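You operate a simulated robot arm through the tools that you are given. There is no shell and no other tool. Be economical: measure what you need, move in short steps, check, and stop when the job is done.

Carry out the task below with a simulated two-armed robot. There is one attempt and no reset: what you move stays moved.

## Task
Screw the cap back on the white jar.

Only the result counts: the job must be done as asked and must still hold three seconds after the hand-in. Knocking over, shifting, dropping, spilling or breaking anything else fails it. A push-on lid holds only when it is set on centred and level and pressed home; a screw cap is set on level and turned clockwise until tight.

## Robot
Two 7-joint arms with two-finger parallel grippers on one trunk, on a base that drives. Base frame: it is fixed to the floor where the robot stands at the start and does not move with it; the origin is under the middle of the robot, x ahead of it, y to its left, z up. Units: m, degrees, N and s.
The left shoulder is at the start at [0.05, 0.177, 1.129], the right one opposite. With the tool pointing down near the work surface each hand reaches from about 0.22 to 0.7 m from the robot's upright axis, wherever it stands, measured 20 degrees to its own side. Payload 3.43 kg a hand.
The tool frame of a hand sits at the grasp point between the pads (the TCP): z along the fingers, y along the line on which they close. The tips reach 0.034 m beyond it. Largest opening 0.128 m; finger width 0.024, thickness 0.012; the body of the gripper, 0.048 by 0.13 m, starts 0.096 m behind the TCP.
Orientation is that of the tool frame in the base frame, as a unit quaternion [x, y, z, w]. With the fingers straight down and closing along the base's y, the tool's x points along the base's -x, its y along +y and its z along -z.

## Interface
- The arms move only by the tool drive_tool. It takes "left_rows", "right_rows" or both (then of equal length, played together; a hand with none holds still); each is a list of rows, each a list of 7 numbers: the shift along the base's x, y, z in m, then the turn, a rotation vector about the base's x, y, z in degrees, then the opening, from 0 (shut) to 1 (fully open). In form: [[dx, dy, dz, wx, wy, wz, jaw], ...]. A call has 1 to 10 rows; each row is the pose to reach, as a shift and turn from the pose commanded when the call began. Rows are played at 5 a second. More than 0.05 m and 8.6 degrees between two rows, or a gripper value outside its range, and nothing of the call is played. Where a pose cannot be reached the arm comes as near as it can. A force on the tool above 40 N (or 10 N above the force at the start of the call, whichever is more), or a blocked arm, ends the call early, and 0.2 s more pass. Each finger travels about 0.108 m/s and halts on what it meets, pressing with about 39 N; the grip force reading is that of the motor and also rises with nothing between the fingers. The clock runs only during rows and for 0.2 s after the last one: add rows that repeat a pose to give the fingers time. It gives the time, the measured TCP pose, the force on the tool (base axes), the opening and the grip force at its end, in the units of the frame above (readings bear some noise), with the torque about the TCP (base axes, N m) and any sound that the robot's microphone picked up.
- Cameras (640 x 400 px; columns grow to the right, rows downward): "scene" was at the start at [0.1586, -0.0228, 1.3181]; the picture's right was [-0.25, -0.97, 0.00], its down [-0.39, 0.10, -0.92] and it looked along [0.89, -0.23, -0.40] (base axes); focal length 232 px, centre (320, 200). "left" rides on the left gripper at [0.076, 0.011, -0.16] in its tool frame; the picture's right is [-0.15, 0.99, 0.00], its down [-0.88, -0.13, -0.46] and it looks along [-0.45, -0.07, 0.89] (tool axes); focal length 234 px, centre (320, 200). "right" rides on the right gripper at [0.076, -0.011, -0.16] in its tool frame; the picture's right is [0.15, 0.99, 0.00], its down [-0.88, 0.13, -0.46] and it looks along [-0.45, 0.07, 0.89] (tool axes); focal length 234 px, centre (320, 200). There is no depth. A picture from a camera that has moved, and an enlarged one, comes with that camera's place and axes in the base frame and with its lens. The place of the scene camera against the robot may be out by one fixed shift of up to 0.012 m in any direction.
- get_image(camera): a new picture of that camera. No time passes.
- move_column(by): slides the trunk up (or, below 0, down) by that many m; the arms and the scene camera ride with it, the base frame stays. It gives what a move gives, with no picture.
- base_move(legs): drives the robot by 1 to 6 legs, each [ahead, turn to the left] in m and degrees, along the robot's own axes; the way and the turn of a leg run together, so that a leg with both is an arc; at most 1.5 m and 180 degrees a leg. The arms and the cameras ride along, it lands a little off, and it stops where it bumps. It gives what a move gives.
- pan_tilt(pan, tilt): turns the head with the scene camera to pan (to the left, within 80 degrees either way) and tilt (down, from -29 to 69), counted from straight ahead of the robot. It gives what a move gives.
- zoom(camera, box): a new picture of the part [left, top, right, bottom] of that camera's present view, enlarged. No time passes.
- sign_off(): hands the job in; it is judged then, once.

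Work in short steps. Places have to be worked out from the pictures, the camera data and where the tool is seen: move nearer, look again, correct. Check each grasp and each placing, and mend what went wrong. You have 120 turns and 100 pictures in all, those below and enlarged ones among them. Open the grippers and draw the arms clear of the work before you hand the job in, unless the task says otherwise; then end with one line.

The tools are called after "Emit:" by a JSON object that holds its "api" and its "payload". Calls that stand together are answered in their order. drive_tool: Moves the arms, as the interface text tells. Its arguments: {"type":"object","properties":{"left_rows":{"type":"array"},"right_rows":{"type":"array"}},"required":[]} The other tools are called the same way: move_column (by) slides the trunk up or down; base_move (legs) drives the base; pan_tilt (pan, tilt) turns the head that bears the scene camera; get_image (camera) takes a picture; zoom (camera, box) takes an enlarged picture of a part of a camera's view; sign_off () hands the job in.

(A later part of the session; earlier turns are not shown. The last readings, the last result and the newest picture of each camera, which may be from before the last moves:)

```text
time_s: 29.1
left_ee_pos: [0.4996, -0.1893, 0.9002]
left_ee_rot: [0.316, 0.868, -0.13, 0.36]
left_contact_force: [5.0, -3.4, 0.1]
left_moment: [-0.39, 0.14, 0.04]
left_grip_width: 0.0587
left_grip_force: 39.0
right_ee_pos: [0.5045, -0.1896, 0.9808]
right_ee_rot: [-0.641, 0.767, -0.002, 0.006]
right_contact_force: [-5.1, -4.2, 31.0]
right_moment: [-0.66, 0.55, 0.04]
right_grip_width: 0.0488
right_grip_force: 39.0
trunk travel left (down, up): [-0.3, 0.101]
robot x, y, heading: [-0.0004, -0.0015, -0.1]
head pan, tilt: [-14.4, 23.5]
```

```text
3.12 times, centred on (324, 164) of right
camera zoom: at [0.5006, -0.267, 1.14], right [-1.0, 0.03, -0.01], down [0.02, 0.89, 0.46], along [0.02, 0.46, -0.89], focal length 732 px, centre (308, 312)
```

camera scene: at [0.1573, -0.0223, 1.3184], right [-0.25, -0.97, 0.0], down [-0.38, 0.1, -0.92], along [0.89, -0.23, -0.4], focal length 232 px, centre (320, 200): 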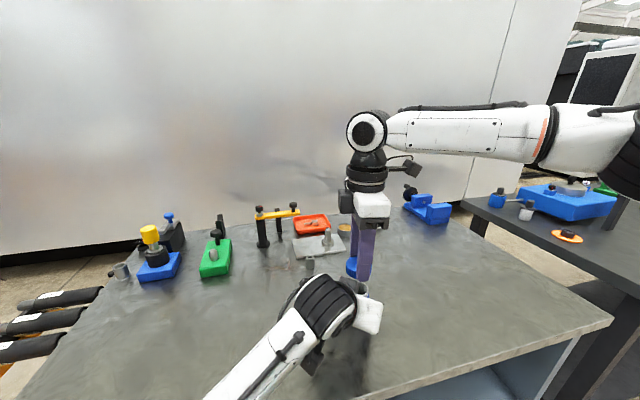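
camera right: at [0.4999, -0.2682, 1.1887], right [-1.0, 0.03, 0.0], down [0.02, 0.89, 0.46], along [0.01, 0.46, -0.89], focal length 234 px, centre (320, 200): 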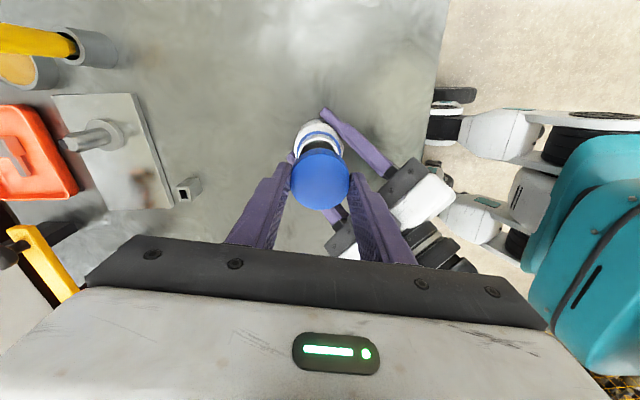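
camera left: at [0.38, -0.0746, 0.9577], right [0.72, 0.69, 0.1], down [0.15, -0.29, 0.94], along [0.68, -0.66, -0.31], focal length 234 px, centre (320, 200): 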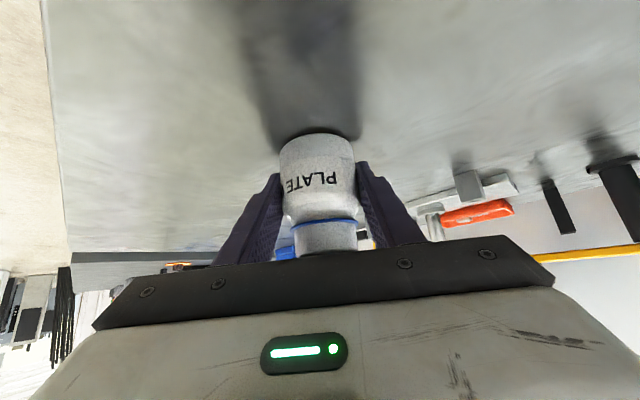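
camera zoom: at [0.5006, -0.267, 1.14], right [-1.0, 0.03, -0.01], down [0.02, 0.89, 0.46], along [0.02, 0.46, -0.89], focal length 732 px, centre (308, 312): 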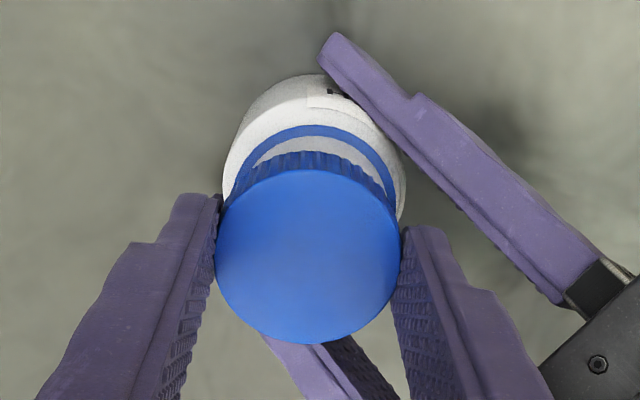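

Contact at TCP z≈0.981, with moments showing touch only on the −x/−y side: the cap sits ~2 mm too far +x/+y. Lift 4 mm, correct the shift and the 0.5° tilt.

Emit:
{"api": "drive_tool", "payload": {"right_rows": [[0, 0, 0.003, 0, 0, 0, 0.2], [-0.001, -0.001, 0.006, -0.1, 0.5, 0, 0.2], [-0.0015, -0.002, 0.006, -0.1, 0.5, 0, 0.2], [-0.0015, -0.002, 0.006, -0.1, 0.5, 0, 0.2]]}}

Emit:
{"api": "zoom", "payload": {"camera": "right", "box": [260, 100, 388, 228]}}

```text
time_s: 30.1
left_ee_pos: [0.501, -0.1896, 0.8989]
left_ee_rot: [0.316, 0.868, -0.13, 0.361]
left_contact_force: [-3.3, 3.1, 10.9]
left_moment: [-0.05, 0.17, -0.04]
left_grip_width: 0.0587
left_grip_force: 38.7
right_ee_pos: [0.503, -0.1925, 0.9832]
right_ee_rot: [-0.643, 0.766, 0.001, -0.002]
right_contact_force: [0.2, -0.3, 0.0]
right_moment: [0.0, 0.01, -0.04]
right_grip_width: 0.0491
right_grip_force: 39.0
trunk travel left (down, up): [-0.3, 0.101]
robot x, y, heading: [0.0012, -0.0031, 0.2]
head pan, tilt: [-14.4, 23.5]
```

```text
3.12 times, centred on (324, 164) of right
camera zoom: at [0.5011, -0.2682, 1.143], right [-1.0, 0.03, 0.0], down [0.03, 0.89, 0.46], along [0.01, 0.46, -0.89], focal length 732 px, centre (308, 312)
```

zoom: 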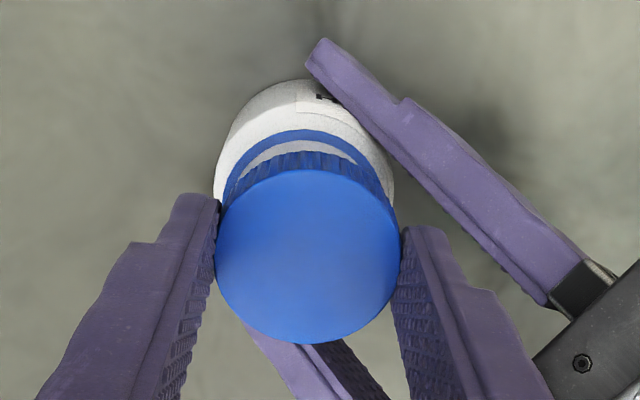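

Looks centred. Descend again gently.

Emit:
{"api": "drive_tool", "payload": {"right_rows": [[0, 0, -0.002, 0, 0, 0, 0.2], [0, 0, -0.003, 0, 0, 0, 0.2], [0, 0, -0.004, 0, 0, 0, 0.2], [0, 0, -0.004, 0, 0, 0, 0.2]]}}

```text
time_s: 31.1
left_ee_pos: [0.4997, -0.189, 0.8996]
left_ee_rot: [0.316, 0.868, -0.13, 0.361]
left_contact_force: [-2.8, -0.2, 13.4]
left_moment: [-0.25, 0.02, 0.0]
left_grip_width: 0.0585
left_grip_force: 38.6
right_ee_pos: [0.5035, -0.1927, 0.9793]
right_ee_rot: [-0.642, 0.767, 0.001, 0.0]
right_contact_force: [0.5, -0.6, -0.8]
right_moment: [0.02, -0.04, 0.04]
right_grip_width: 0.049
right_grip_force: 39.4
trunk travel left (down, up): [-0.3, 0.101]
robot x, y, heading: [0.0021, -0.0031, -0.0]
head pan, tilt: [-14.4, 23.5]
```

Already lower than before without contact — good sign. Continue down.

Emit:
{"api": "drive_tool", "payload": {"right_rows": [[0, 0, -0.001, 0, 0, 0, 0.2], [0, 0, -0.002, 0, 0, 0, 0.2], [0, 0, -0.003, 0, 0, 0, 0.2], [0, 0, -0.004, 0, 0, 0, 0.2], [0, 0, -0.004, 0, 0, 0, 0.2]]}}

```text
time_s: 32.3
left_ee_pos: [0.5012, -0.1907, 0.8996]
left_ee_rot: [0.316, 0.868, -0.13, 0.359]
left_contact_force: [-1.1, -1.6, 13.7]
left_moment: [-0.34, 0.1, -0.03]
left_grip_width: 0.0588
left_grip_force: 38.6
right_ee_pos: [0.5042, -0.1931, 0.9746]
right_ee_rot: [-0.642, 0.767, 0.0, 0.0]
right_contact_force: [-0.1, 0.6, -1.0]
right_moment: [0.03, 0.02, 0.04]
right_grip_width: 0.0488
right_grip_force: 38.8
trunk travel left (down, up): [-0.3, 0.101]
robot x, y, heading: [-0.0024, 0.0002, 0.0]
head pan, tilt: [-14.4, 23.5]
```

Emit:
{"api": "drive_tool", "payload": {"right_rows": [[0, 0, -0.001, 0, 0, 0, 0.2], [0, 0, -0.002, 0, 0, 0, 0.2], [0, 0, -0.003, 0, 0, 0, 0.2], [0, 0, -0.004, 0, 0, 0, 0.2], [0, 0, -0.004, 0, 0, 0, 0.2]]}}

Emit:
{"api": "zoom", "payload": {"camera": "right", "box": [260, 100, 388, 228]}}

Emit:
{"api": "get_image", "payload": {"camera": "left"}}

```text
time_s: 33.5
left_ee_pos: [0.5001, -0.1895, 0.8986]
left_ee_rot: [0.316, 0.868, -0.13, 0.36]
left_contact_force: [-2.6, -2.1, 15.0]
left_moment: [-0.3, 0.01, -0.05]
left_grip_width: 0.0585
left_grip_force: 39.0
right_ee_pos: [0.5028, -0.1933, 0.972]
right_ee_rot: [-0.642, 0.766, 0.0, 0.0]
right_contact_force: [1.8, 0.7, 1.3]
right_moment: [0.02, -0.13, -0.04]
right_grip_width: 0.0487
right_grip_force: 39.5
trunk travel left (down, up): [-0.3, 0.101]
robot x, y, heading: [-0.0024, 0.001, 0.0]
head pan, tilt: [-14.4, 23.5]
```

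```text
3.12 times, centred on (324, 164) of right
camera zoom: at [0.5012, -0.2693, 1.1313], right [-1.0, 0.03, 0.0], down [0.03, 0.89, 0.46], along [0.01, 0.46, -0.89], focal length 732 px, centre (308, 312)
```

zoom: 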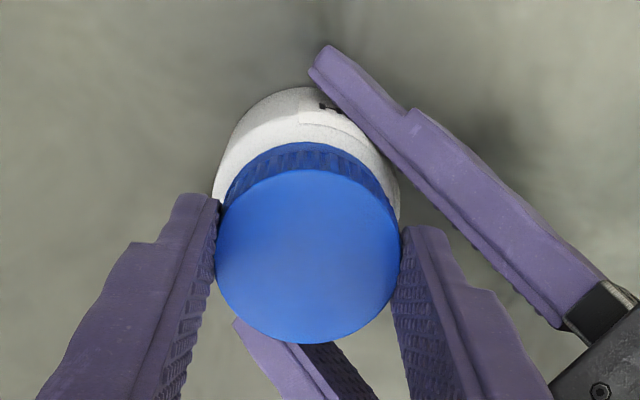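

```text
64 pictures are left
camera left: at [0.3802, -0.0743, 0.9574], right [0.71, 0.69, 0.1], down [0.15, -0.29, 0.94], along [0.68, -0.66, -0.31], focal length 234 px, centre (320, 200)
```

left: 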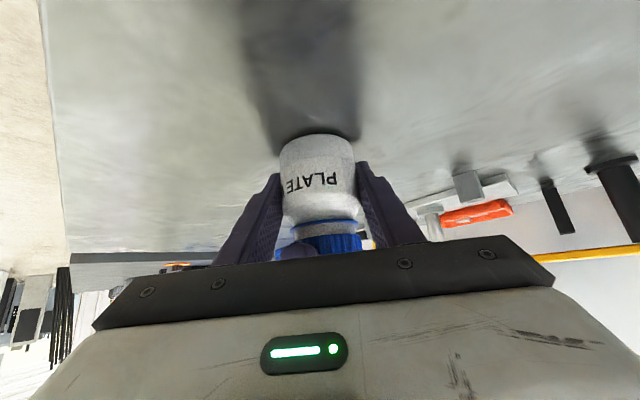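

The cap is over the neck and starting to touch the thread. Turn clockwise 48° with slight downward feed.

Emit:
{"api": "drive_tool", "payload": {"right_rows": [[0, 0, -0.001, 0, 0, 0, 0.2], [0, 0, -0.001, 0, 0, -8, 0.2], [0, 0, -0.0012, 0, 0, -16, 0.2], [0, 0, -0.0014, 0, 0, -24, 0.2], [0, 0, -0.0016, 0, 0, -32, 0.2], [0, 0, -0.0018, 0, 0, -40, 0.2], [0, 0, -0.002, 0, 0, -48, 0.2]]}}

Emit:
{"api": "get_image", "payload": {"camera": "scene"}}

```text
time_s: 35.1
left_ee_pos: [0.4991, -0.1894, 0.8989]
left_ee_rot: [0.315, 0.868, -0.13, 0.36]
left_contact_force: [-8.7, 4.5, 15.9]
left_moment: [-0.39, -0.01, 0.04]
left_grip_width: 0.0586
left_grip_force: 39.4
right_ee_pos: [0.5041, -0.1926, 0.9695]
right_ee_rot: [-0.273, 0.962, 0.0, 0.0]
right_contact_force: [9.4, -6.2, -5.7]
right_moment: [-0.2, -0.37, 0.0]
right_grip_width: 0.0489
right_grip_force: 39.5
trunk travel left (down, up): [-0.3, 0.101]
robot x, y, heading: [-0.0003, -0.0041, 0.1]
head pan, tilt: [-14.4, 23.5]
```

```text
63 pictures are left
camera scene: at [0.1576, -0.0226, 1.3183], right [-0.25, -0.97, 0.0], down [-0.38, 0.1, -0.92], along [0.89, -0.23, -0.4], focal length 232 px, centre (320, 200)
```

scene: 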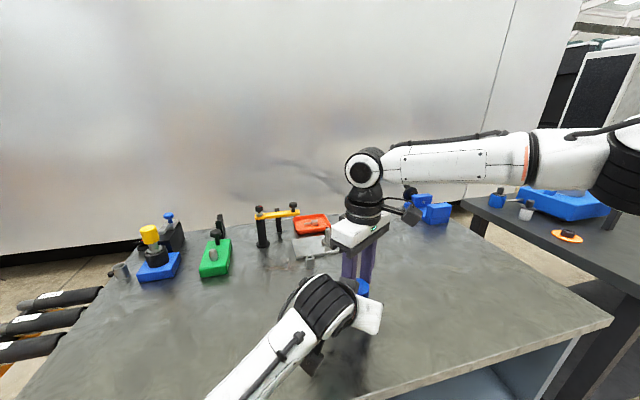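

The thread is pulling the hand down (−5.7 N), with lateral strain +x/−y. Relieve it by ~1 mm and keep turning while feeding down.

Emit:
{"api": "drive_tool", "payload": {"right_rows": [[0.001, -0.0007, -0.0008, 0, 0, 0, 0.2], [0.001, -0.0007, -0.001, 0, 0, -8, 0.2], [0.001, -0.0007, -0.0012, 0, 0, -16, 0.2], [0.001, -0.0007, -0.0014, 0, 0, -24, 0.2], [0.001, -0.0007, -0.0016, 0, 0, -32, 0.2], [0.001, -0.0007, -0.0018, 0, 0, -40, 0.2]]}}

```text
time_s: 36.5
left_ee_pos: [0.5006, -0.1894, 0.899]
left_ee_rot: [0.315, 0.869, -0.129, 0.361]
left_contact_force: [3.6, -4.6, 9.3]
left_moment: [-0.46, 0.32, -0.03]
left_grip_width: 0.0587
left_grip_force: 39.2
right_ee_pos: [0.5024, -0.1919, 0.9683]
right_ee_rot: [0.072, 0.997, 0.001, 0.001]
right_contact_force: [-7.2, 2.0, 5.8]
right_moment: [0.07, 0.35, 0.01]
right_grip_width: 0.0487
right_grip_force: 38.5
trunk travel left (down, up): [-0.3, 0.101]
robot x, y, heading: [-0.0005, -0.0036, 0.0]
head pan, tilt: [-14.4, 23.5]
```

Turning freely; slight over-correction now in −x. Relieve and turn 32° further, then regrasp.

Emit:
{"api": "drive_tool", "payload": {"right_rows": [[-0.0007, 0.0003, 0.0004, 0, 0, 0, 0.2], [-0.0007, 0.0003, 0.0002, 0, 0, -8, 0.2], [-0.0007, 0.0003, 0, 0, 0, -16, 0.2], [-0.0007, 0.0003, -0.0002, 0, 0, -24, 0.2], [-0.0007, 0.0003, -0.0004, 0, 0, -32, 0.2]]}}

Emit:
{"api": "get_image", "payload": {"camera": "scene"}}

Emit:
{"api": "get_image", "payload": {"camera": "right"}}

```text
time_s: 37.7
left_ee_pos: [0.5004, -0.1889, 0.8974]
left_ee_rot: [0.316, 0.869, -0.13, 0.359]
left_contact_force: [2.1, -3.0, 8.6]
left_moment: [-0.2, 0.11, 0.02]
left_grip_width: 0.0586
left_grip_force: 38.6
right_ee_pos: [0.5038, -0.193, 0.9684]
right_ee_rot: [0.345, 0.939, 0.002, 0.001]
right_contact_force: [-2.2, 2.8, 2.9]
right_moment: [0.11, 0.14, 0.03]
right_grip_width: 0.0483
right_grip_force: 39.4
trunk travel left (down, up): [-0.3, 0.101]
robot x, y, heading: [0.0001, 0.0002, 0.1]
head pan, tilt: [-14.4, 23.5]
```

```text
62 pictures are left
camera scene: at [0.1577, -0.0225, 1.3183], right [-0.25, -0.97, 0.0], down [-0.38, 0.1, -0.92], along [0.89, -0.23, -0.4], focal length 232 px, centre (320, 200)
```

scene: 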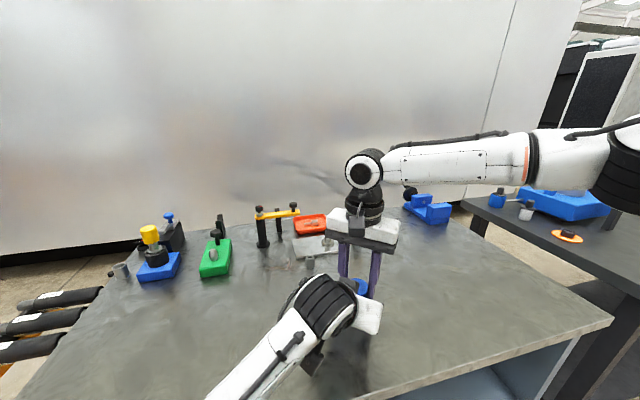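

```text
61 pictures are left
camera right: at [0.4384, -0.1518, 1.1276], right [0.53, 0.85, 0.0], down [0.75, -0.47, 0.46], along [0.39, -0.24, -0.89], focal length 234 px, centre (320, 200)
```

right: 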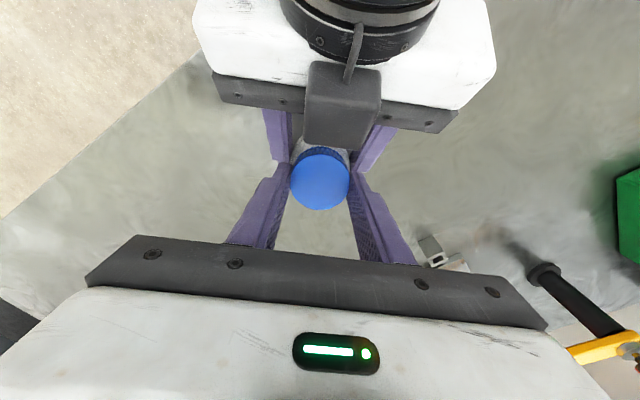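

Clearance is fine at the closest yaw, so continue clockwise another 48°.

Emit:
{"api": "drive_tool", "payload": {"right_rows": [[-0.0003, 0.0003, 0.0, 0, 0, -8, 0.2], [-0.0003, 0.0003, -0.0001, 0, 0, -16, 0.2], [-0.0003, 0.0003, -0.0003, 0, 0, -24, 0.2], [-0.0003, 0.0003, -0.0005, 0, 0, -32, 0.2], [-0.0003, 0.0003, -0.0007, 0, 0, -40, 0.2], [-0.0003, 0.0003, -0.0009, 0, 0, -48, 0.2]]}}

```text
time_s: 39.1
left_ee_pos: [0.5003, -0.1889, 0.8982]
left_ee_rot: [0.315, 0.869, -0.129, 0.359]
left_contact_force: [1.0, -2.1, 6.2]
left_moment: [-0.07, -0.14, 0.02]
left_grip_width: 0.0586
left_grip_force: 38.5
right_ee_pos: [0.5042, -0.1931, 0.9664]
right_ee_rot: [0.696, 0.718, 0.002, 0.001]
right_contact_force: [1.4, 3.6, 6.9]
right_moment: [0.01, 0.01, 0.01]
right_grip_width: 0.0482
right_grip_force: 39.5
trunk travel left (down, up): [-0.3, 0.101]
robot x, y, heading: [-0.0017, 0.001, -0.1]
head pan, tilt: [-14.4, 23.5]
```

168° turned, cap sinking, no tightening torque yet. Continue 40°.

Emit:
{"api": "drive_tool", "payload": {"right_rows": [[0, 0.0003, 0.0002, 0, 0, -8, 0.2], [0, 0.0003, 0, 0, 0, -16, 0.2], [0, 0.0003, -0.0002, 0, 0, -24, 0.2], [0, 0.0003, -0.0004, 0, 0, -32, 0.2], [0, 0.0003, -0.0006, 0, 0, -40, 0.2]]}}

Emit:
{"api": "get_image", "payload": {"camera": "left"}}

Emit:
{"api": "get_image", "payload": {"camera": "right"}}

```text
time_s: 40.3
left_ee_pos: [0.4981, -0.1934, 0.8985]
left_ee_rot: [0.318, 0.867, -0.132, 0.36]
left_contact_force: [4.0, -29.2, 0.1]
left_moment: [1.41, -0.48, -0.08]
left_grip_width: 0.0589
left_grip_force: 39.1
right_ee_pos: [0.5037, -0.1985, 0.9664]
right_ee_rot: [0.898, 0.44, 0.001, -0.007]
right_contact_force: [-4.9, 30.7, 4.9]
right_moment: [0.57, 0.73, -0.05]
right_grip_width: 0.0486
right_grip_force: 39.2
right hand out of reach, approached as far as the arm can: row 5
trunk travel left (down, up): [-0.3, 0.101]
robot x, y, heading: [0.0013, 0.0028, 0.0]
head pan, tilt: [-14.4, 23.5]
```

```text
60 pictures are left
camera left: at [0.3793, -0.0765, 0.9566], right [0.72, 0.69, 0.1], down [0.14, -0.29, 0.95], along [0.68, -0.67, -0.31], focal length 234 px, centre (320, 200)
```

left: 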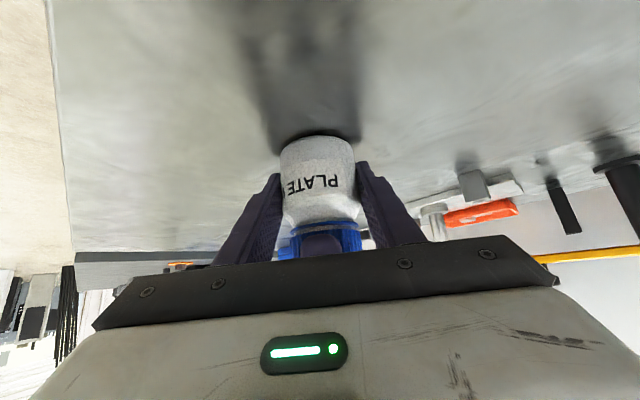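

```text
59 pictures are left
camera right: at [0.5414, -0.1323, 1.1277], right [0.87, -0.49, -0.01], down [-0.43, -0.78, 0.45], along [-0.23, -0.39, -0.89], focal length 234 px, centre (320, 200)
```

right: 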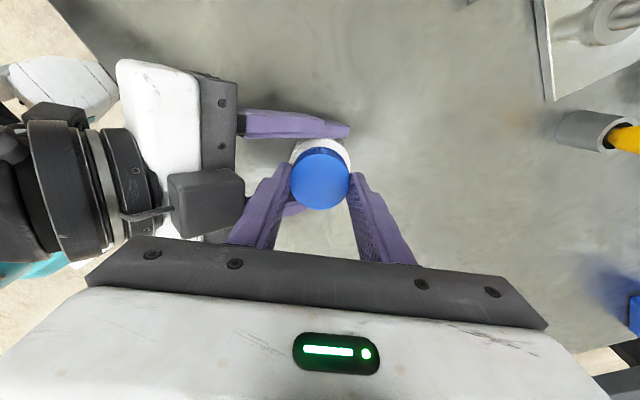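

Yaw hit the arm's limit and dragged 5 mm sideways. Back off: turn back 14° and restore position.

Emit:
{"api": "drive_tool", "payload": {"right_rows": [[0.0002, 0.0015, 0, 0, 0, 5, 0.2], [0.0003, 0.003, 0, 0, 0, 10, 0.2], [0.0005, 0.0055, 0, 0, 0, 14, 0.2], [0.0005, 0.0055, 0, 0, 0, 14, 0.2]]}}

```text
time_s: 41.3
left_ee_pos: [0.5, -0.1916, 0.899]
left_ee_rot: [0.316, 0.868, -0.131, 0.36]
left_contact_force: [-2.0, -18.1, 0.1]
left_moment: [0.02, -0.38, -0.16]
left_grip_width: 0.0583
left_grip_force: 39.5
right_ee_pos: [0.5079, -0.198, 0.9671]
right_ee_rot: [0.839, 0.544, 0.003, 0.0]
right_contact_force: [1.1, 15.7, 5.5]
right_moment: [0.84, 0.18, -0.01]
right_grip_width: 0.0484
right_grip_force: 38.8
trunk travel left (down, up): [-0.3, 0.101]
robot x, y, heading: [0.0028, -0.0014, 0.1]
head pan, tilt: [-14.4, 23.5]
```

Emit:
{"api": "drive_tool", "payload": {"right_rows": [[-0.001, 0.0015, 0, 0, 0, 0, 0.2], [-0.002, 0.003, 0, 0, 0, 4, 0.2], [-0.003, 0.0045, 0, 0, 0, 8, 0.2], [-0.003, 0.0045, 0, 0, 0, 8, 0.2]]}}

Emit:
{"api": "get_image", "payload": {"camera": "left"}}

```text
time_s: 42.3
left_ee_pos: [0.5004, -0.1895, 0.8984]
left_ee_rot: [0.316, 0.868, -0.13, 0.359]
left_contact_force: [-21.5, 2.2, 6.2]
left_moment: [-0.67, -1.13, -0.13]
left_grip_width: 0.0584
left_grip_force: 39.1
right_ee_pos: [0.5054, -0.1969, 0.9667]
right_ee_rot: [0.8, 0.6, 0.003, 0.006]
right_contact_force: [24.7, -4.5, 3.5]
right_moment: [-0.17, -0.85, -0.02]
right_grip_width: 0.0485
right_grip_force: 39.2
trunk travel left (down, up): [-0.3, 0.101]
robot x, y, heading: [-0.0001, 0.0006, 0.1]
head pan, tilt: [-14.4, 23.5]
```

```text
58 pictures are left
camera left: at [0.3801, -0.0744, 0.9572], right [0.71, 0.69, 0.1], down [0.15, -0.3, 0.94], along [0.68, -0.66, -0.31], focal length 234 px, centre (320, 200)
```

left: 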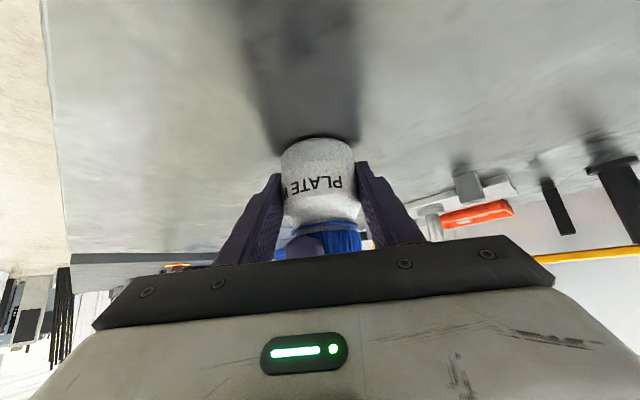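

Strain is now in +x; the jar has slid slightly in the left grip. Relax by +2.5 mm x.

Emit:
{"api": "drive_tool", "payload": {"right_rows": [[0.0012, -0.0003, 0, 0, 0, 0, 0.2], [0.0025, -0.0005, 0, 0, 0, 0, 0.2], [0.0025, -0.0005, 0, 0, 0, 0, 0.2]]}}

```text
time_s: 43.1
left_ee_pos: [0.5001, -0.1896, 0.899]
left_ee_rot: [0.315, 0.869, -0.13, 0.359]
left_contact_force: [-20.2, 7.1, 8.4]
left_moment: [-0.78, -0.42, -0.14]
left_grip_width: 0.0581
left_grip_force: 38.7
right_ee_pos: [0.5066, -0.1956, 0.9674]
right_ee_rot: [0.8, 0.6, 0.001, 0.004]
right_contact_force: [16.7, -8.5, 1.6]
right_moment: [-0.19, -0.8, 0.0]
right_grip_width: 0.0484
right_grip_force: 39.5
trunk travel left (down, up): [-0.3, 0.101]
robot x, y, heading: [-0.0006, -0.0003, 0.2]
head pan, tilt: [-14.4, 23.5]
```

Emit:
{"api": "drive_tool", "payload": {"right_rows": [[0.001, -0.0007, 0, 0, 0, 0, 0.2], [0.002, -0.0015, 0, 0, 0, 0, 0.2], [0.002, -0.0015, 0, 0, 0, 0, 0.2]]}}

Emit:
{"api": "zoom", "payload": {"camera": "right", "box": [240, 100, 400, 228]}}

Emit:
{"api": "zoom", "payload": {"camera": "left", "box": [240, 110, 400, 270]}}

```text
time_s: 43.9
left_ee_pos: [0.5011, -0.1902, 0.8981]
left_ee_rot: [0.315, 0.869, -0.129, 0.359]
left_contact_force: [-9.4, 3.1, 4.5]
left_moment: [-0.37, 0.01, -0.13]
left_grip_width: 0.0582
left_grip_force: 39.2
right_ee_pos: [0.5078, -0.1956, 0.9667]
right_ee_rot: [0.799, 0.601, 0.001, 0.002]
right_contact_force: [5.2, -4.2, 5.9]
right_moment: [-0.37, -0.43, -0.03]
right_grip_width: 0.0487
right_grip_force: 39.2
trunk travel left (down, up): [-0.3, 0.101]
robot x, y, heading: [0.0005, -0.0017, -0.1]
head pan, tilt: [-14.4, 23.5]
```

```text
3.12 times, centred on (320, 164) of right
camera zoom: at [0.5173, -0.1181, 1.1269], right [0.99, -0.13, 0.0], down [-0.12, -0.88, 0.46], along [-0.06, -0.45, -0.89], focal length 732 px, centre (320, 312)
```

zoom: 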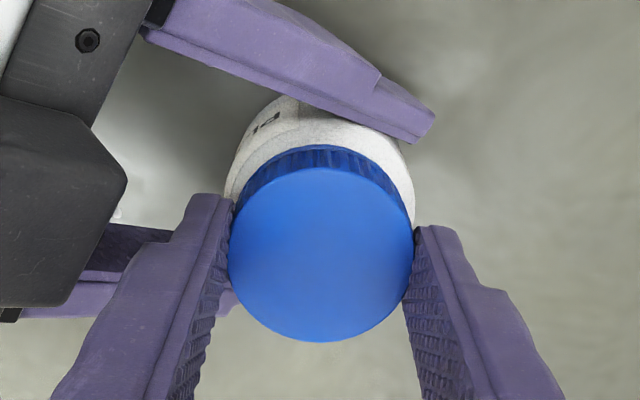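

```text
2.50 times, centred on (320, 190) of left
camera zoom: at [0.3806, -0.0739, 0.9569], right [0.71, 0.69, 0.11], down [0.15, -0.3, 0.94], along [0.69, -0.66, -0.31], focal length 585 px, centre (320, 225)
```

zoom: 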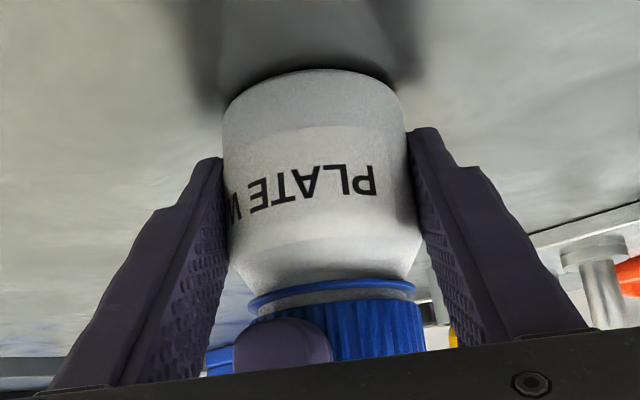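

Strain low. Cap is a few mm above the ring and level. Open the right fingers, lift clear, and rotate back counter-clockwise for another bite.

Emit:
{"api": "drive_tool", "payload": {"right_rows": [[0, 0, 0, 0, 0, 0, 0.45], [0, 0, 0, 0, 0, 0, 0.58], [0, 0, 0, 0, 0, 0, 0.58], [0, 0, 0.02, 0, 0, 0, 0.58], [0, 0, 0.05, 0, 0, 0, 0.58], [0, 0, 0.05, 0, 0, 8, 0.58], [0, 0, 0.05, 0, 0, 16, 0.58], [0, 0, 0.05, 0, 0, 24, 0.58], [0, 0, 0.05, 0, 0, 32, 0.58], [0, 0, 0.05, 0, 0, 40, 0.58]]}}

Emit:
{"api": "drive_tool", "payload": {"right_rows": [[0, 0, 0, 0, 0, 8, 0.58], [0, 0, 0, 0, 0, 16, 0.58], [0, 0, 0, 0, 0, 24, 0.58], [0, 0, 0, 0, 0, 32, 0.58], [0, 0, 0, 0, 0, 40, 0.58], [0, 0, 0, 0, 0, 48, 0.58], [0, 0, 0, 0, 0, 56, 0.58], [0, 0, 0, 0, 0, 64, 0.58], [0, 0, 0, 0, 0, 72, 0.58], [0, 0, 0, 0, 0, 80, 0.58]]}}

Emit:
{"api": "drive_tool", "payload": {"right_rows": [[0, 0, 0, 0, 0, 8, 0.58], [0, 0, 0, 0, 0, 16, 0.58], [0, 0, 0, 0, 0, 24, 0.58], [0, 0, 0, 0, 0, 32, 0.58], [0, 0, 0, 0, 0, 40, 0.58], [0, 0, 0, 0, 0, 48, 0.58], [0, 0, 0, 0, 0, 56, 0.58], [0, 0, 0, 0, 0, 62, 0.58]]}}

Emit:
{"api": "zoom", "payload": {"camera": "right", "box": [240, 100, 400, 228]}}

Emit:
{"api": "get_image", "payload": {"camera": "scene"}}

```text
time_s: 46.1
left_ee_pos: [0.5016, -0.189, 0.8991]
left_ee_rot: [0.316, 0.869, -0.13, 0.359]
left_contact_force: [2.5, -1.9, 5.7]
left_moment: [-0.29, -0.24, 0.04]
left_grip_width: 0.0581
left_grip_force: 39.0
right_ee_pos: [0.5078, -0.195, 1.0165]
right_ee_rot: [0.545, 0.839, 0.001, 0.001]
right_contact_force: [-0.6, -0.1, -0.2]
right_moment: [-0.01, 0.0, 0.01]
right_grip_width: 0.0741
right_grip_force: 0.0
trunk travel left (down, up): [-0.3, 0.101]
robot x, y, heading: [-0.0021, 0.0, -0.1]
head pan, tilt: [-14.4, 23.5]
```

```text
time_s: 48.3
left_ee_pos: [0.4995, -0.1904, 0.8974]
left_ee_rot: [0.315, 0.869, -0.129, 0.36]
left_contact_force: [3.2, 0.6, 7.3]
left_moment: [-0.22, -0.28, 0.12]
left_grip_width: 0.0582
left_grip_force: 39.2
right_ee_pos: [0.508, -0.1948, 1.0177]
right_ee_rot: [-0.122, 0.993, 0.002, 0.001]
right_contact_force: [-0.5, 0.1, 0.4]
right_moment: [0.03, -0.03, -0.02]
right_grip_width: 0.0744
right_grip_force: 0.1
trunk travel left (down, up): [-0.3, 0.101]
robot x, y, heading: [-0.0026, 0.0006, -0.0]
head pan, tilt: [-14.4, 23.5]
```

```text
time_s: 50.1
left_ee_pos: [0.5017, -0.1903, 0.8975]
left_ee_rot: [0.316, 0.869, -0.13, 0.359]
left_contact_force: [-2.6, 0.4, 6.2]
left_moment: [-0.15, -0.3, 0.03]
left_grip_width: 0.058
left_grip_force: 39.2
right_ee_pos: [0.5079, -0.1944, 1.0167]
right_ee_rot: [-0.616, 0.788, 0.001, 0.0]
right_contact_force: [1.7, 0.5, -0.4]
right_moment: [0.02, -0.01, -0.01]
right_grip_width: 0.0733
right_grip_force: 0.0
trunk travel left (down, up): [-0.3, 0.101]
robot x, y, heading: [0.0, 0.0007, -0.2]
head pan, tilt: [-14.4, 23.5]
```

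```text
3.12 times, centred on (320, 164) of right
camera zoom: at [0.5006, -0.2714, 1.1766], right [-1.0, 0.1, 0.0], down [0.09, 0.89, 0.46], along [0.04, 0.45, -0.89], focal length 732 px, centre (320, 312)
```

zoom: 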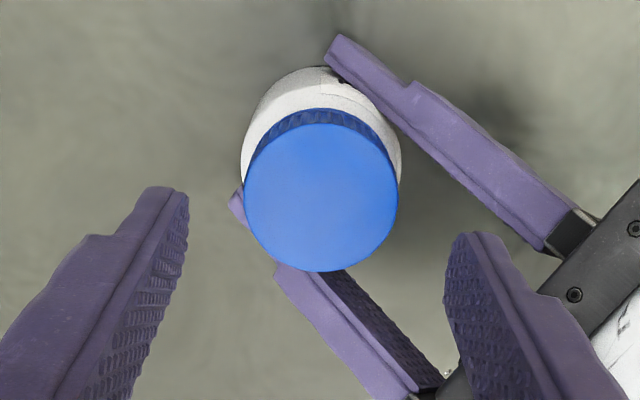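

```text
54 pictures are left
camera scene: at [0.1579, -0.0226, 1.3183], right [-0.25, -0.97, 0.0], down [-0.38, 0.1, -0.92], along [0.89, -0.23, -0.4], focal length 232 px, centre (320, 200)
```

scene: 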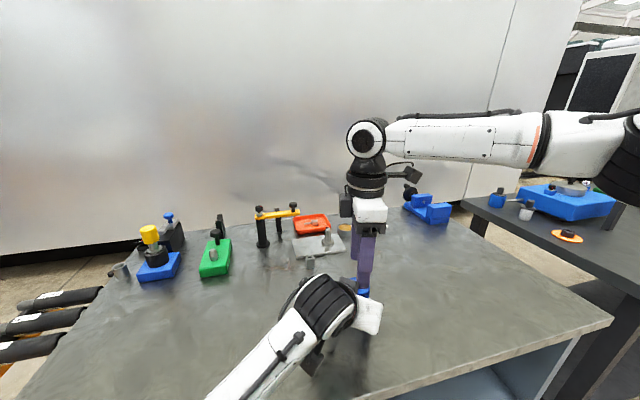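

Cap centre at about (0.507,-0.197), ~2 mm off the TCP. Correct, descend and grip.

Emit:
{"api": "drive_tool", "payload": {"right_rows": [[-0.001, -0.0023, -0.02, 0, 0, 0, 0.58], [-0.001, -0.0023, -0.04, 0, 0, 0, 0.58], [-0.001, -0.0023, -0.05, 0, 0, 0, 0.58], [-0.001, -0.0023, -0.05, 0, 0, 0, 0.45], [-0.001, -0.0023, -0.05, 0, 0, 0, 0.2], [-0.001, -0.0023, -0.05, 0, 0, 0, 0.2]]}}

Emit:
{"api": "zoom", "payload": {"camera": "right", "box": [240, 100, 400, 228]}}

```text
time_s: 51.0
left_ee_pos: [0.5021, -0.1908, 0.898]
left_ee_rot: [0.316, 0.868, -0.13, 0.36]
left_contact_force: [-1.9, -2.4, 7.1]
left_moment: [0.13, 0.15, 0.04]
left_grip_width: 0.0583
left_grip_force: 39.4
right_ee_pos: [0.5063, -0.1983, 0.9703]
right_ee_rot: [-0.615, 0.788, 0.0, -0.002]
right_contact_force: [-0.3, -0.8, -0.2]
right_moment: [-0.02, 0.03, 0.0]
right_grip_width: 0.0576
right_grip_force: 0.0
trunk travel left (down, up): [-0.3, 0.101]
robot x, y, heading: [-0.0014, 0.0001, 0.1]
head pan, tilt: [-14.4, 23.5]
stopped in row 4 (right hand): the force on the tool passed its limit (the readings are from after the stop); the commanded pose is now the measured one
```

```text
3.12 times, centred on (320, 164) of right
camera zoom: at [0.5009, -0.2743, 1.1303], right [-1.0, 0.1, 0.0], down [0.09, 0.89, 0.45], along [0.04, 0.45, -0.89], focal length 732 px, centre (320, 312)
```

zoom: 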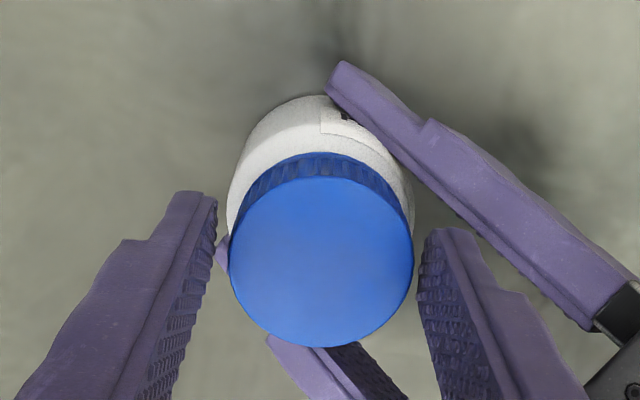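

A fingertip brushed something 3 mm lower (likely the left finger); at this height 14 mm of cap is still between the fingers. Close here.

Emit:
{"api": "drive_tool", "payload": {"right_rows": [[0, 0, 0, 0, 0, 0, 0.4], [0, 0, 0, 0, 0, 0, 0.2], [0, 0, 0, 0, 0, 0, 0.2]]}}

Emit:
{"api": "drive_tool", "payload": {"right_rows": [[0, 0, 0, 0, 0, -8, 0.2], [0, 0, -0.0002, 0, 0, -16, 0.2], [0, 0, -0.0004, 0, 0, -24, 0.2], [0, 0, -0.0006, 0, 0, -32, 0.2]]}}

```text
time_s: 51.8
left_ee_pos: [0.5004, -0.1902, 0.8985]
left_ee_rot: [0.316, 0.868, -0.129, 0.36]
left_contact_force: [2.4, -5.4, 11.9]
left_moment: [-0.1, 0.15, 0.04]
left_grip_width: 0.0583
left_grip_force: 39.1
right_ee_pos: [0.5064, -0.1991, 0.9716]
right_ee_rot: [-0.615, 0.788, 0.0, -0.001]
right_contact_force: [-2.1, 0.8, -0.2]
right_moment: [0.04, 0.09, 0.02]
right_grip_width: 0.0486
right_grip_force: 39.4
trunk travel left (down, up): [-0.3, 0.101]
robot x, y, heading: [-0.0008, 0.0029, -0.1]
head pan, tilt: [-14.4, 23.5]
```

```text
time_s: 52.8
left_ee_pos: [0.501, -0.19, 0.8983]
left_ee_rot: [0.316, 0.868, -0.13, 0.36]
left_contact_force: [10.5, -9.2, 17.5]
left_moment: [0.21, 0.61, 0.02]
left_grip_width: 0.0584
left_grip_force: 39.3
right_ee_pos: [0.506, -0.1986, 0.9695]
right_ee_rot: [-0.374, 0.927, 0.002, -0.001]
right_contact_force: [-9.9, 6.5, -1.9]
right_moment: [0.17, 0.26, 0.03]
right_grip_width: 0.0487
right_grip_force: 38.6
trunk travel left (down, up): [-0.3, 0.101]
robot x, y, heading: [-0.0007, -0.0013, 0.1]
head pan, tilt: [-14.4, 23.5]
```

Gripped and turning. Relieve lateral strain and keep turning.

Emit:
{"api": "drive_tool", "payload": {"right_rows": [[-0.001, 0.0007, -0.0002, 0, 0, -8, 0.2], [-0.001, 0.0007, -0.0004, 0, 0, -16, 0.2], [-0.001, 0.0007, -0.0006, 0, 0, -24, 0.2], [-0.001, 0.0007, -0.0008, 0, 0, -32, 0.2], [-0.001, 0.0007, -0.001, 0, 0, -40, 0.2]]}}

Emit:
{"api": "drive_tool", "payload": {"right_rows": [[0, 0, -0.0001, 0, 0, -8, 0.2], [0, 0, -0.0003, 0, 0, -16, 0.2], [0, 0, -0.0005, 0, 0, -24, 0.2], [0, 0, -0.0007, 0, 0, -32, 0.2]]}}

```text
time_s: 54.0
left_ee_pos: [0.501, -0.1895, 0.8979]
left_ee_rot: [0.317, 0.868, -0.131, 0.36]
left_contact_force: [13.2, -11.7, 14.2]
left_moment: [0.16, 0.49, 0.02]
left_grip_width: 0.0581
left_grip_force: 38.6
right_ee_pos: [0.5054, -0.1954, 0.9703]
right_ee_rot: [-0.034, 0.999, 0.002, -0.001]
right_contact_force: [-15.3, 13.9, -1.5]
right_moment: [0.59, 0.33, 0.06]
right_grip_width: 0.0485
right_grip_force: 38.7
trunk travel left (down, up): [-0.3, 0.101]
robot x, y, heading: [0.0003, -0.0025, -0.1]
head pan, tilt: [-14.4, 23.5]
```

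```text
time_s: 55.0
left_ee_pos: [0.5008, -0.1905, 0.8975]
left_ee_rot: [0.317, 0.868, -0.131, 0.36]
left_contact_force: [14.1, -16.0, 13.9]
left_moment: [0.42, 0.34, 0.03]
left_grip_width: 0.0584
left_grip_force: 38.6
right_ee_pos: [0.5058, -0.1955, 0.9681]
right_ee_rot: [0.244, 0.97, 0.004, -0.003]
right_contact_force: [-12.0, 19.9, -0.4]
right_moment: [0.68, 0.34, 0.06]
right_grip_width: 0.0484
right_grip_force: 39.2
trunk travel left (down, up): [-0.3, 0.101]
robot x, y, heading: [0.0004, -0.0043, -0.0]
head pan, tilt: [-14.4, 23.5]
```

Lateral strain again; shift (−1.2, +2 mm) and continue turning.

Emit:
{"api": "drive_tool", "payload": {"right_rows": [[-0.0006, 0.001, 0, 0, 0, 0, 0.2], [-0.0012, 0.002, 0, 0, 0, 0, 0.2], [-0.0012, 0.002, -0.0002, 0, 0, -8, 0.2], [-0.0012, 0.002, -0.0004, 0, 0, -16, 0.2], [-0.0012, 0.002, -0.0006, 0, 0, -24, 0.2]]}}

Emit:
{"api": "get_image", "payload": {"camera": "right"}}

Emit:
{"api": "zoom", "payload": {"camera": "left", "box": [240, 110, 400, 270]}}

```text
time_s: 56.1
left_ee_pos: [0.4993, -0.1901, 0.8972]
left_ee_rot: [0.317, 0.868, -0.131, 0.36]
left_contact_force: [-1.7, -8.6, 14.7]
left_moment: [-0.11, -0.34, -1.1]
left_grip_width: 0.0582
left_grip_force: 38.9
right_ee_pos: [0.5052, -0.1956, 0.9685]
right_ee_rot: [0.439, 0.898, 0.002, 0.002]
right_contact_force: [4.9, 9.5, 3.5]
right_moment: [0.21, -0.14, 1.16]
right_grip_width: 0.0484
right_grip_force: 39.4
trunk travel left (down, up): [-0.3, 0.101]
robot x, y, heading: [0.0005, 0.0007, 0.1]
head pan, tilt: [-14.4, 23.5]
```

```text
52 pictures are left
camera right: at [0.4493, -0.1423, 1.1289], right [0.69, 0.72, 0.01], down [0.64, -0.62, 0.46], along [0.33, -0.31, -0.89], focal length 234 px, centre (320, 200)
```

right: 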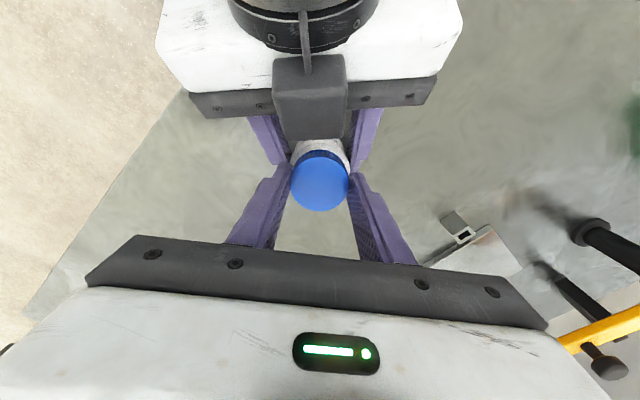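

```text
2.50 times, centred on (320, 190) of left
camera zoom: at [0.3801, -0.0746, 0.9561], right [0.72, 0.69, 0.1], down [0.15, -0.29, 0.94], along [0.68, -0.66, -0.31], focal length 585 px, centre (320, 225)
```

zoom: 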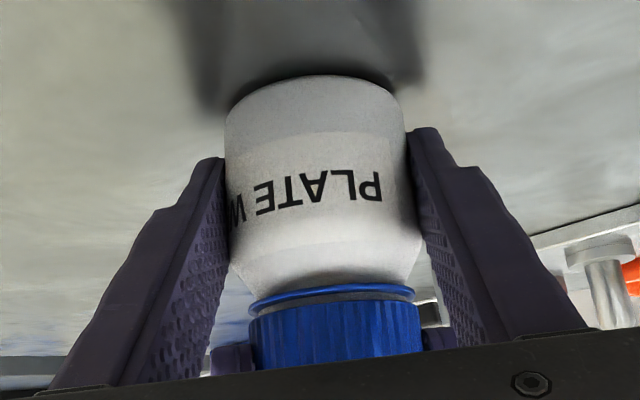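

Torque has jumped to 1.16 N·m: the cap is tightening, close against the ring. One more small turn to confirm.

Emit:
{"api": "drive_tool", "payload": {"right_rows": [[0.0003, 0.0006, 0, 0, 0, -4, 0.2], [0.0003, 0.0006, 0, 0, 0, -8, 0.2], [0.0003, 0.0006, 0, 0, 0, -8, 0.2]]}}

Emit:
{"api": "zoom", "payload": {"camera": "left", "box": [240, 110, 400, 270]}}

```text
time_s: 57.0
left_ee_pos: [0.4998, -0.191, 0.8969]
left_ee_rot: [0.317, 0.868, -0.131, 0.359]
left_contact_force: [-4.3, -10.1, 12.2]
left_moment: [-0.01, -0.35, -1.32]
left_grip_width: 0.0584
left_grip_force: 38.8
right_ee_pos: [0.5058, -0.1951, 0.9687]
right_ee_rot: [0.501, 0.865, 0.002, 0.001]
right_contact_force: [6.2, 10.9, 5.2]
right_moment: [0.23, -0.14, 1.35]
right_grip_width: 0.0483
right_grip_force: 38.7
trunk travel left (down, up): [-0.3, 0.101]
robot x, y, heading: [0.0, 0.0015, 0.0]
head pan, tilt: [-14.4, 23.5]
```

```text
2.50 times, centred on (320, 190) of left
camera zoom: at [0.3801, -0.0746, 0.9561], right [0.72, 0.69, 0.1], down [0.15, -0.29, 0.94], along [0.68, -0.66, -0.31], focal length 585 px, centre (320, 225)
```

zoom: 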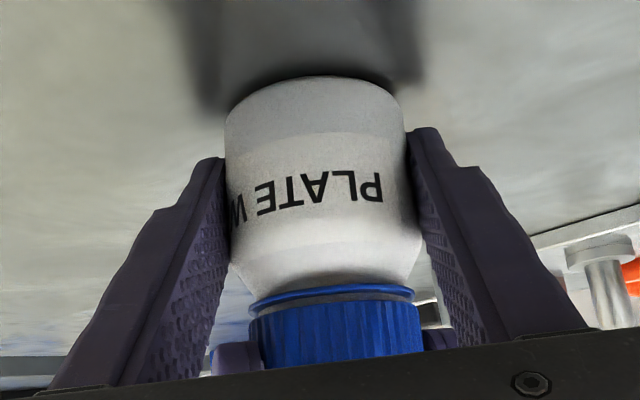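

Torque 1.35 N·m, jar nearly still. One more 12° to make sure it is fully tight.

Emit:
{"api": "drive_tool", "payload": {"right_rows": [[0.0003, 0.0006, 0, 0, 0, -4, 0.15], [0.0003, 0.0006, 0, 0, 0, -8, 0.1], [0.0003, 0.0006, 0, 0, 0, -12, 0.1], [0.0003, 0.0006, 0, 0, 0, -12, 0.1]]}}

Emit:
{"api": "zoom", "payload": {"camera": "left", "box": [240, 110, 400, 270]}}

Emit:
{"api": "zoom", "payload": {"camera": "right", "box": [240, 100, 400, 228]}}

```text
time_s: 58.0
left_ee_pos: [0.4999, -0.1897, 0.8974]
left_ee_rot: [0.317, 0.868, -0.131, 0.358]
left_contact_force: [-10.3, -9.7, 9.7]
left_moment: [0.35, -1.02, -1.17]
left_grip_width: 0.0586
left_grip_force: 38.8
right_ee_pos: [0.5069, -0.1931, 0.9678]
right_ee_rot: [0.588, 0.809, 0.006, 0.002]
right_contact_force: [13.8, 13.5, 5.4]
right_moment: [0.18, -0.24, 1.22]
right_grip_width: 0.049
right_grip_force: 38.9
trunk travel left (down, up): [-0.3, 0.101]
robot x, y, heading: [0.0012, 0.0013, 0.1]
head pan, tilt: [-14.4, 23.5]
```

```text
2.50 times, centred on (320, 190) of left
camera zoom: at [0.3801, -0.0745, 0.9562], right [0.72, 0.69, 0.1], down [0.15, -0.29, 0.94], along [0.68, -0.66, -0.31], focal length 585 px, centre (320, 225)
```

zoom: 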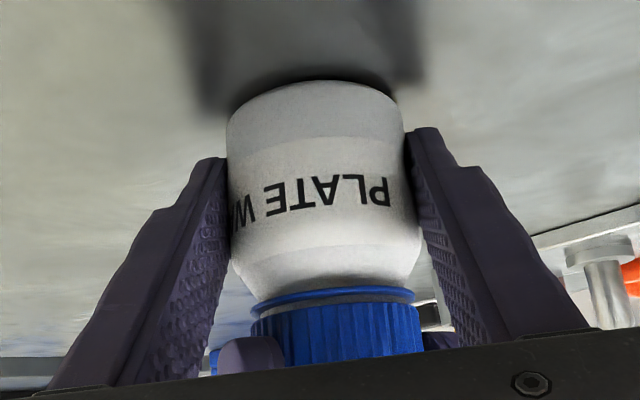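

```text
3.12 times, centred on (320, 164) of right
camera zoom: at [0.4719, -0.1248, 1.1288], right [0.9, 0.44, 0.01], down [0.39, -0.8, 0.45], along [0.21, -0.4, -0.89], focal length 732 px, centre (320, 312)
```

zoom: 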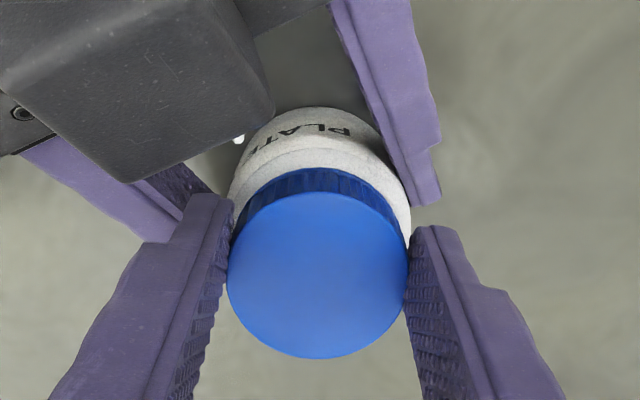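

The jar now turns in the left grip together with the cap, so the cap is tight to the grip limit. Relieve strain, open the right hand and lift clear.

Emit:
{"api": "drive_tool", "payload": {"right_rows": [[0.001, 0.001, 0, 0, 0, 0, 0.2], [0.002, 0.002, 0, 0, 0, 0, 0.2], [0.002, 0.002, 0, 0, 0, 0, 0.45], [0.002, 0.002, 0, 0, 0, 0, 0.58], [0.002, 0.002, 0, 0, 0, 0, 0.58], [0.002, 0.002, 0.02, 0, 0, 0, 0.58], [0.002, 0.002, 0.05, 0, 0, 0, 0.58], [0.002, 0.002, 0.09, 0, 0, 0, 0.58], [0.002, -0.02, 0.12, 0, 0, 0, 0.58]]}}

Emit:
{"api": "zoom", "payload": {"camera": "right", "box": [240, 60, 400, 188]}}

Emit:
{"api": "zoom", "payload": {"camera": "left", "box": [240, 110, 400, 270]}}

Emit:
{"api": "zoom", "payload": {"camera": "scene", "box": [300, 220, 428, 348]}}

```text
time_s: 60.0
left_ee_pos: [0.5006, -0.1896, 0.8957]
left_ee_rot: [0.315, 0.869, -0.127, 0.359]
left_contact_force: [-0.6, -0.1, -2.0]
left_moment: [0.01, 0.0, 0.02]
left_grip_width: 0.0583
left_grip_force: 39.4
right_ee_pos: [0.5073, -0.2141, 1.0882]
right_ee_rot: [0.588, 0.809, 0.001, 0.0]
right_contact_force: [0.1, 0.2, 0.4]
right_moment: [-0.03, 0.02, 0.0]
right_grip_width: 0.0742
right_grip_force: 0.1
trunk travel left (down, up): [-0.3, 0.101]
robot x, y, heading: [0.003, 0.0028, 0.0]
head pan, tilt: [-14.4, 23.5]
```

```text
3.12 times, centred on (320, 124) of right
camera zoom: at [0.4723, -0.1452, 1.2499], right [0.9, 0.44, 0.0], down [0.4, -0.8, 0.45], along [0.2, -0.41, -0.89], focal length 732 px, centre (320, 438)
```

zoom: 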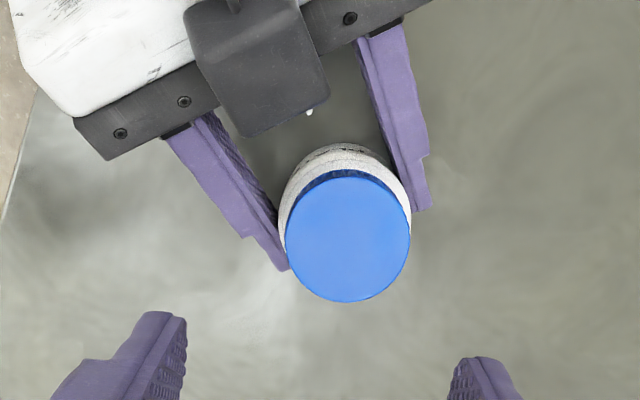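

```text
2.50 times, centred on (320, 190) of left
camera zoom: at [0.3812, -0.0742, 0.9553], right [0.71, 0.69, 0.11], down [0.15, -0.3, 0.94], along [0.68, -0.66, -0.32], focal length 585 px, centre (320, 225)
```

zoom: 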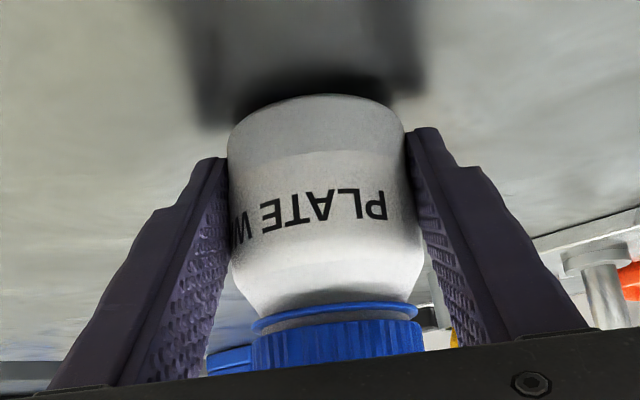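

```text
3.12 times, centred on (364, 284) of scene
camera zoom: at [0.1584, -0.0231, 1.3182], right [-0.25, -0.97, 0.0], down [-0.39, 0.1, -0.92], along [0.89, -0.23, -0.4], focal length 725 px, centre (182, -62)
```

zoom: 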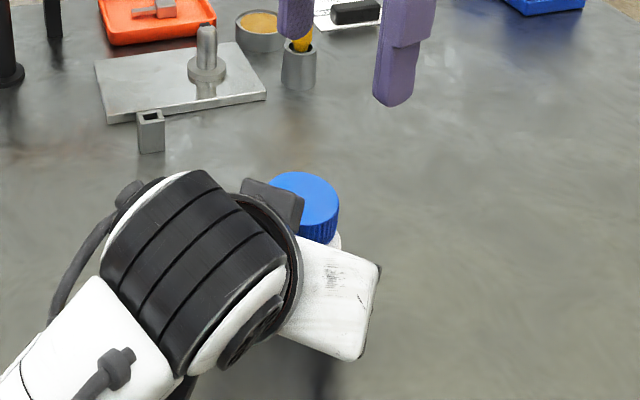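

The jar appears to have come up ~6 mm in the left grip (left now carries its weight). I'll re-grip the cap with the right hand, free the left, and lower the jar with the right.

Emit:
{"api": "drive_tool", "payload": {"right_rows": [[0.0017, 0.018, -0.03, 0, 0, 0, 0.58], [0.0017, 0.018, -0.07, 0, 0, 0, 0.58], [0.0017, 0.018, -0.095, 0, 0, 0, 0.58], [0.0017, 0.018, -0.105, 0, 0, 0, 0.58], [0.0017, 0.018, -0.111, 0, 0, 0, 0.58], [0.0017, 0.018, -0.111, 0, 0, 0, 0.58]]}}

Emit:
{"api": "zoom", "payload": {"camera": "right", "box": [240, 100, 400, 228]}}

Emit:
{"api": "zoom", "payload": {"camera": "left", "box": [240, 110, 400, 270]}}

```text
time_s: 61.4
left_ee_pos: [0.5013, -0.1885, 0.8953]
left_ee_rot: [0.315, 0.869, -0.128, 0.358]
left_contact_force: [0.5, -0.2, -1.2]
left_moment: [0.02, -0.01, 0.0]
left_grip_width: 0.0586
left_grip_force: 39.1
right_ee_pos: [0.5111, -0.1964, 0.9752]
right_ee_rot: [0.588, 0.809, 0.002, -0.001]
right_contact_force: [-0.6, 0.1, 0.2]
right_moment: [0.01, -0.01, 0.0]
right_grip_width: 0.074
right_grip_force: 0.1
trunk travel left (down, up): [-0.3, 0.101]
robot x, y, heading: [-0.0034, -0.0028, 0.0]
head pan, tilt: [-14.4, 23.5]
```

```text
3.12 times, centred on (320, 164) of right
camera zoom: at [0.4774, -0.128, 1.1356], right [0.9, 0.44, 0.0], down [0.39, -0.8, 0.45], along [0.2, -0.41, -0.89], focal length 732 px, centre (320, 312)
```

zoom: 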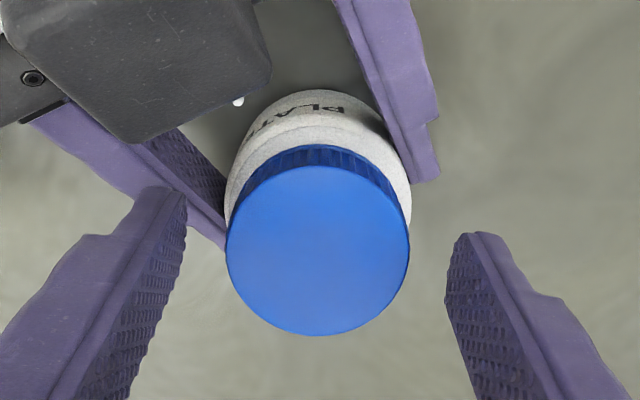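

```text
2.50 times, centred on (320, 190) of left
camera zoom: at [0.3815, -0.0742, 0.9552], right [0.71, 0.69, 0.11], down [0.15, -0.3, 0.94], along [0.68, -0.66, -0.32], focal length 585 px, centre (320, 225)
```

zoom: 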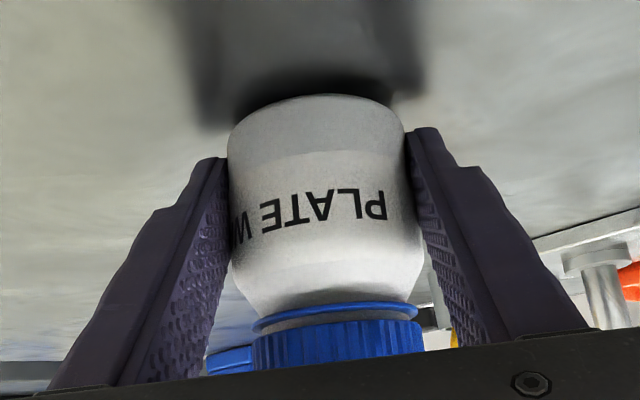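

Heights match; shift 3 mm toward the cap centre and grip it.

Emit:
{"api": "drive_tool", "payload": {"right_rows": [[-0.0015, 0.003, 0, 0, 0, 0, 0.58], [-0.0015, 0.003, 0, 0, 0, 0, 0.45], [-0.0015, 0.003, 0, 0, 0, 0, 0.2], [-0.0015, 0.003, 0, 0, 0, 0, 0.2], [-0.0015, 0.003, 0, 0, 0, 0, 0.2]]}}

```text
time_s: 62.5
left_ee_pos: [0.5016, -0.1898, 0.896]
left_ee_rot: [0.316, 0.869, -0.129, 0.358]
left_contact_force: [-1.7, -1.0, -1.9]
left_moment: [0.05, -0.04, -0.09]
left_grip_width: 0.0583
left_grip_force: 39.0
right_ee_pos: [0.5093, -0.1933, 0.976]
right_ee_rot: [0.588, 0.809, 0.001, -0.001]
right_contact_force: [1.3, 1.3, 0.1]
right_moment: [0.03, -0.03, 0.13]
right_grip_width: 0.0493
right_grip_force: 39.4
trunk travel left (down, up): [-0.3, 0.101]
robot x, y, heading: [-0.0019, -0.0016, 0.2]
head pan, tilt: [-14.4, 23.5]
```

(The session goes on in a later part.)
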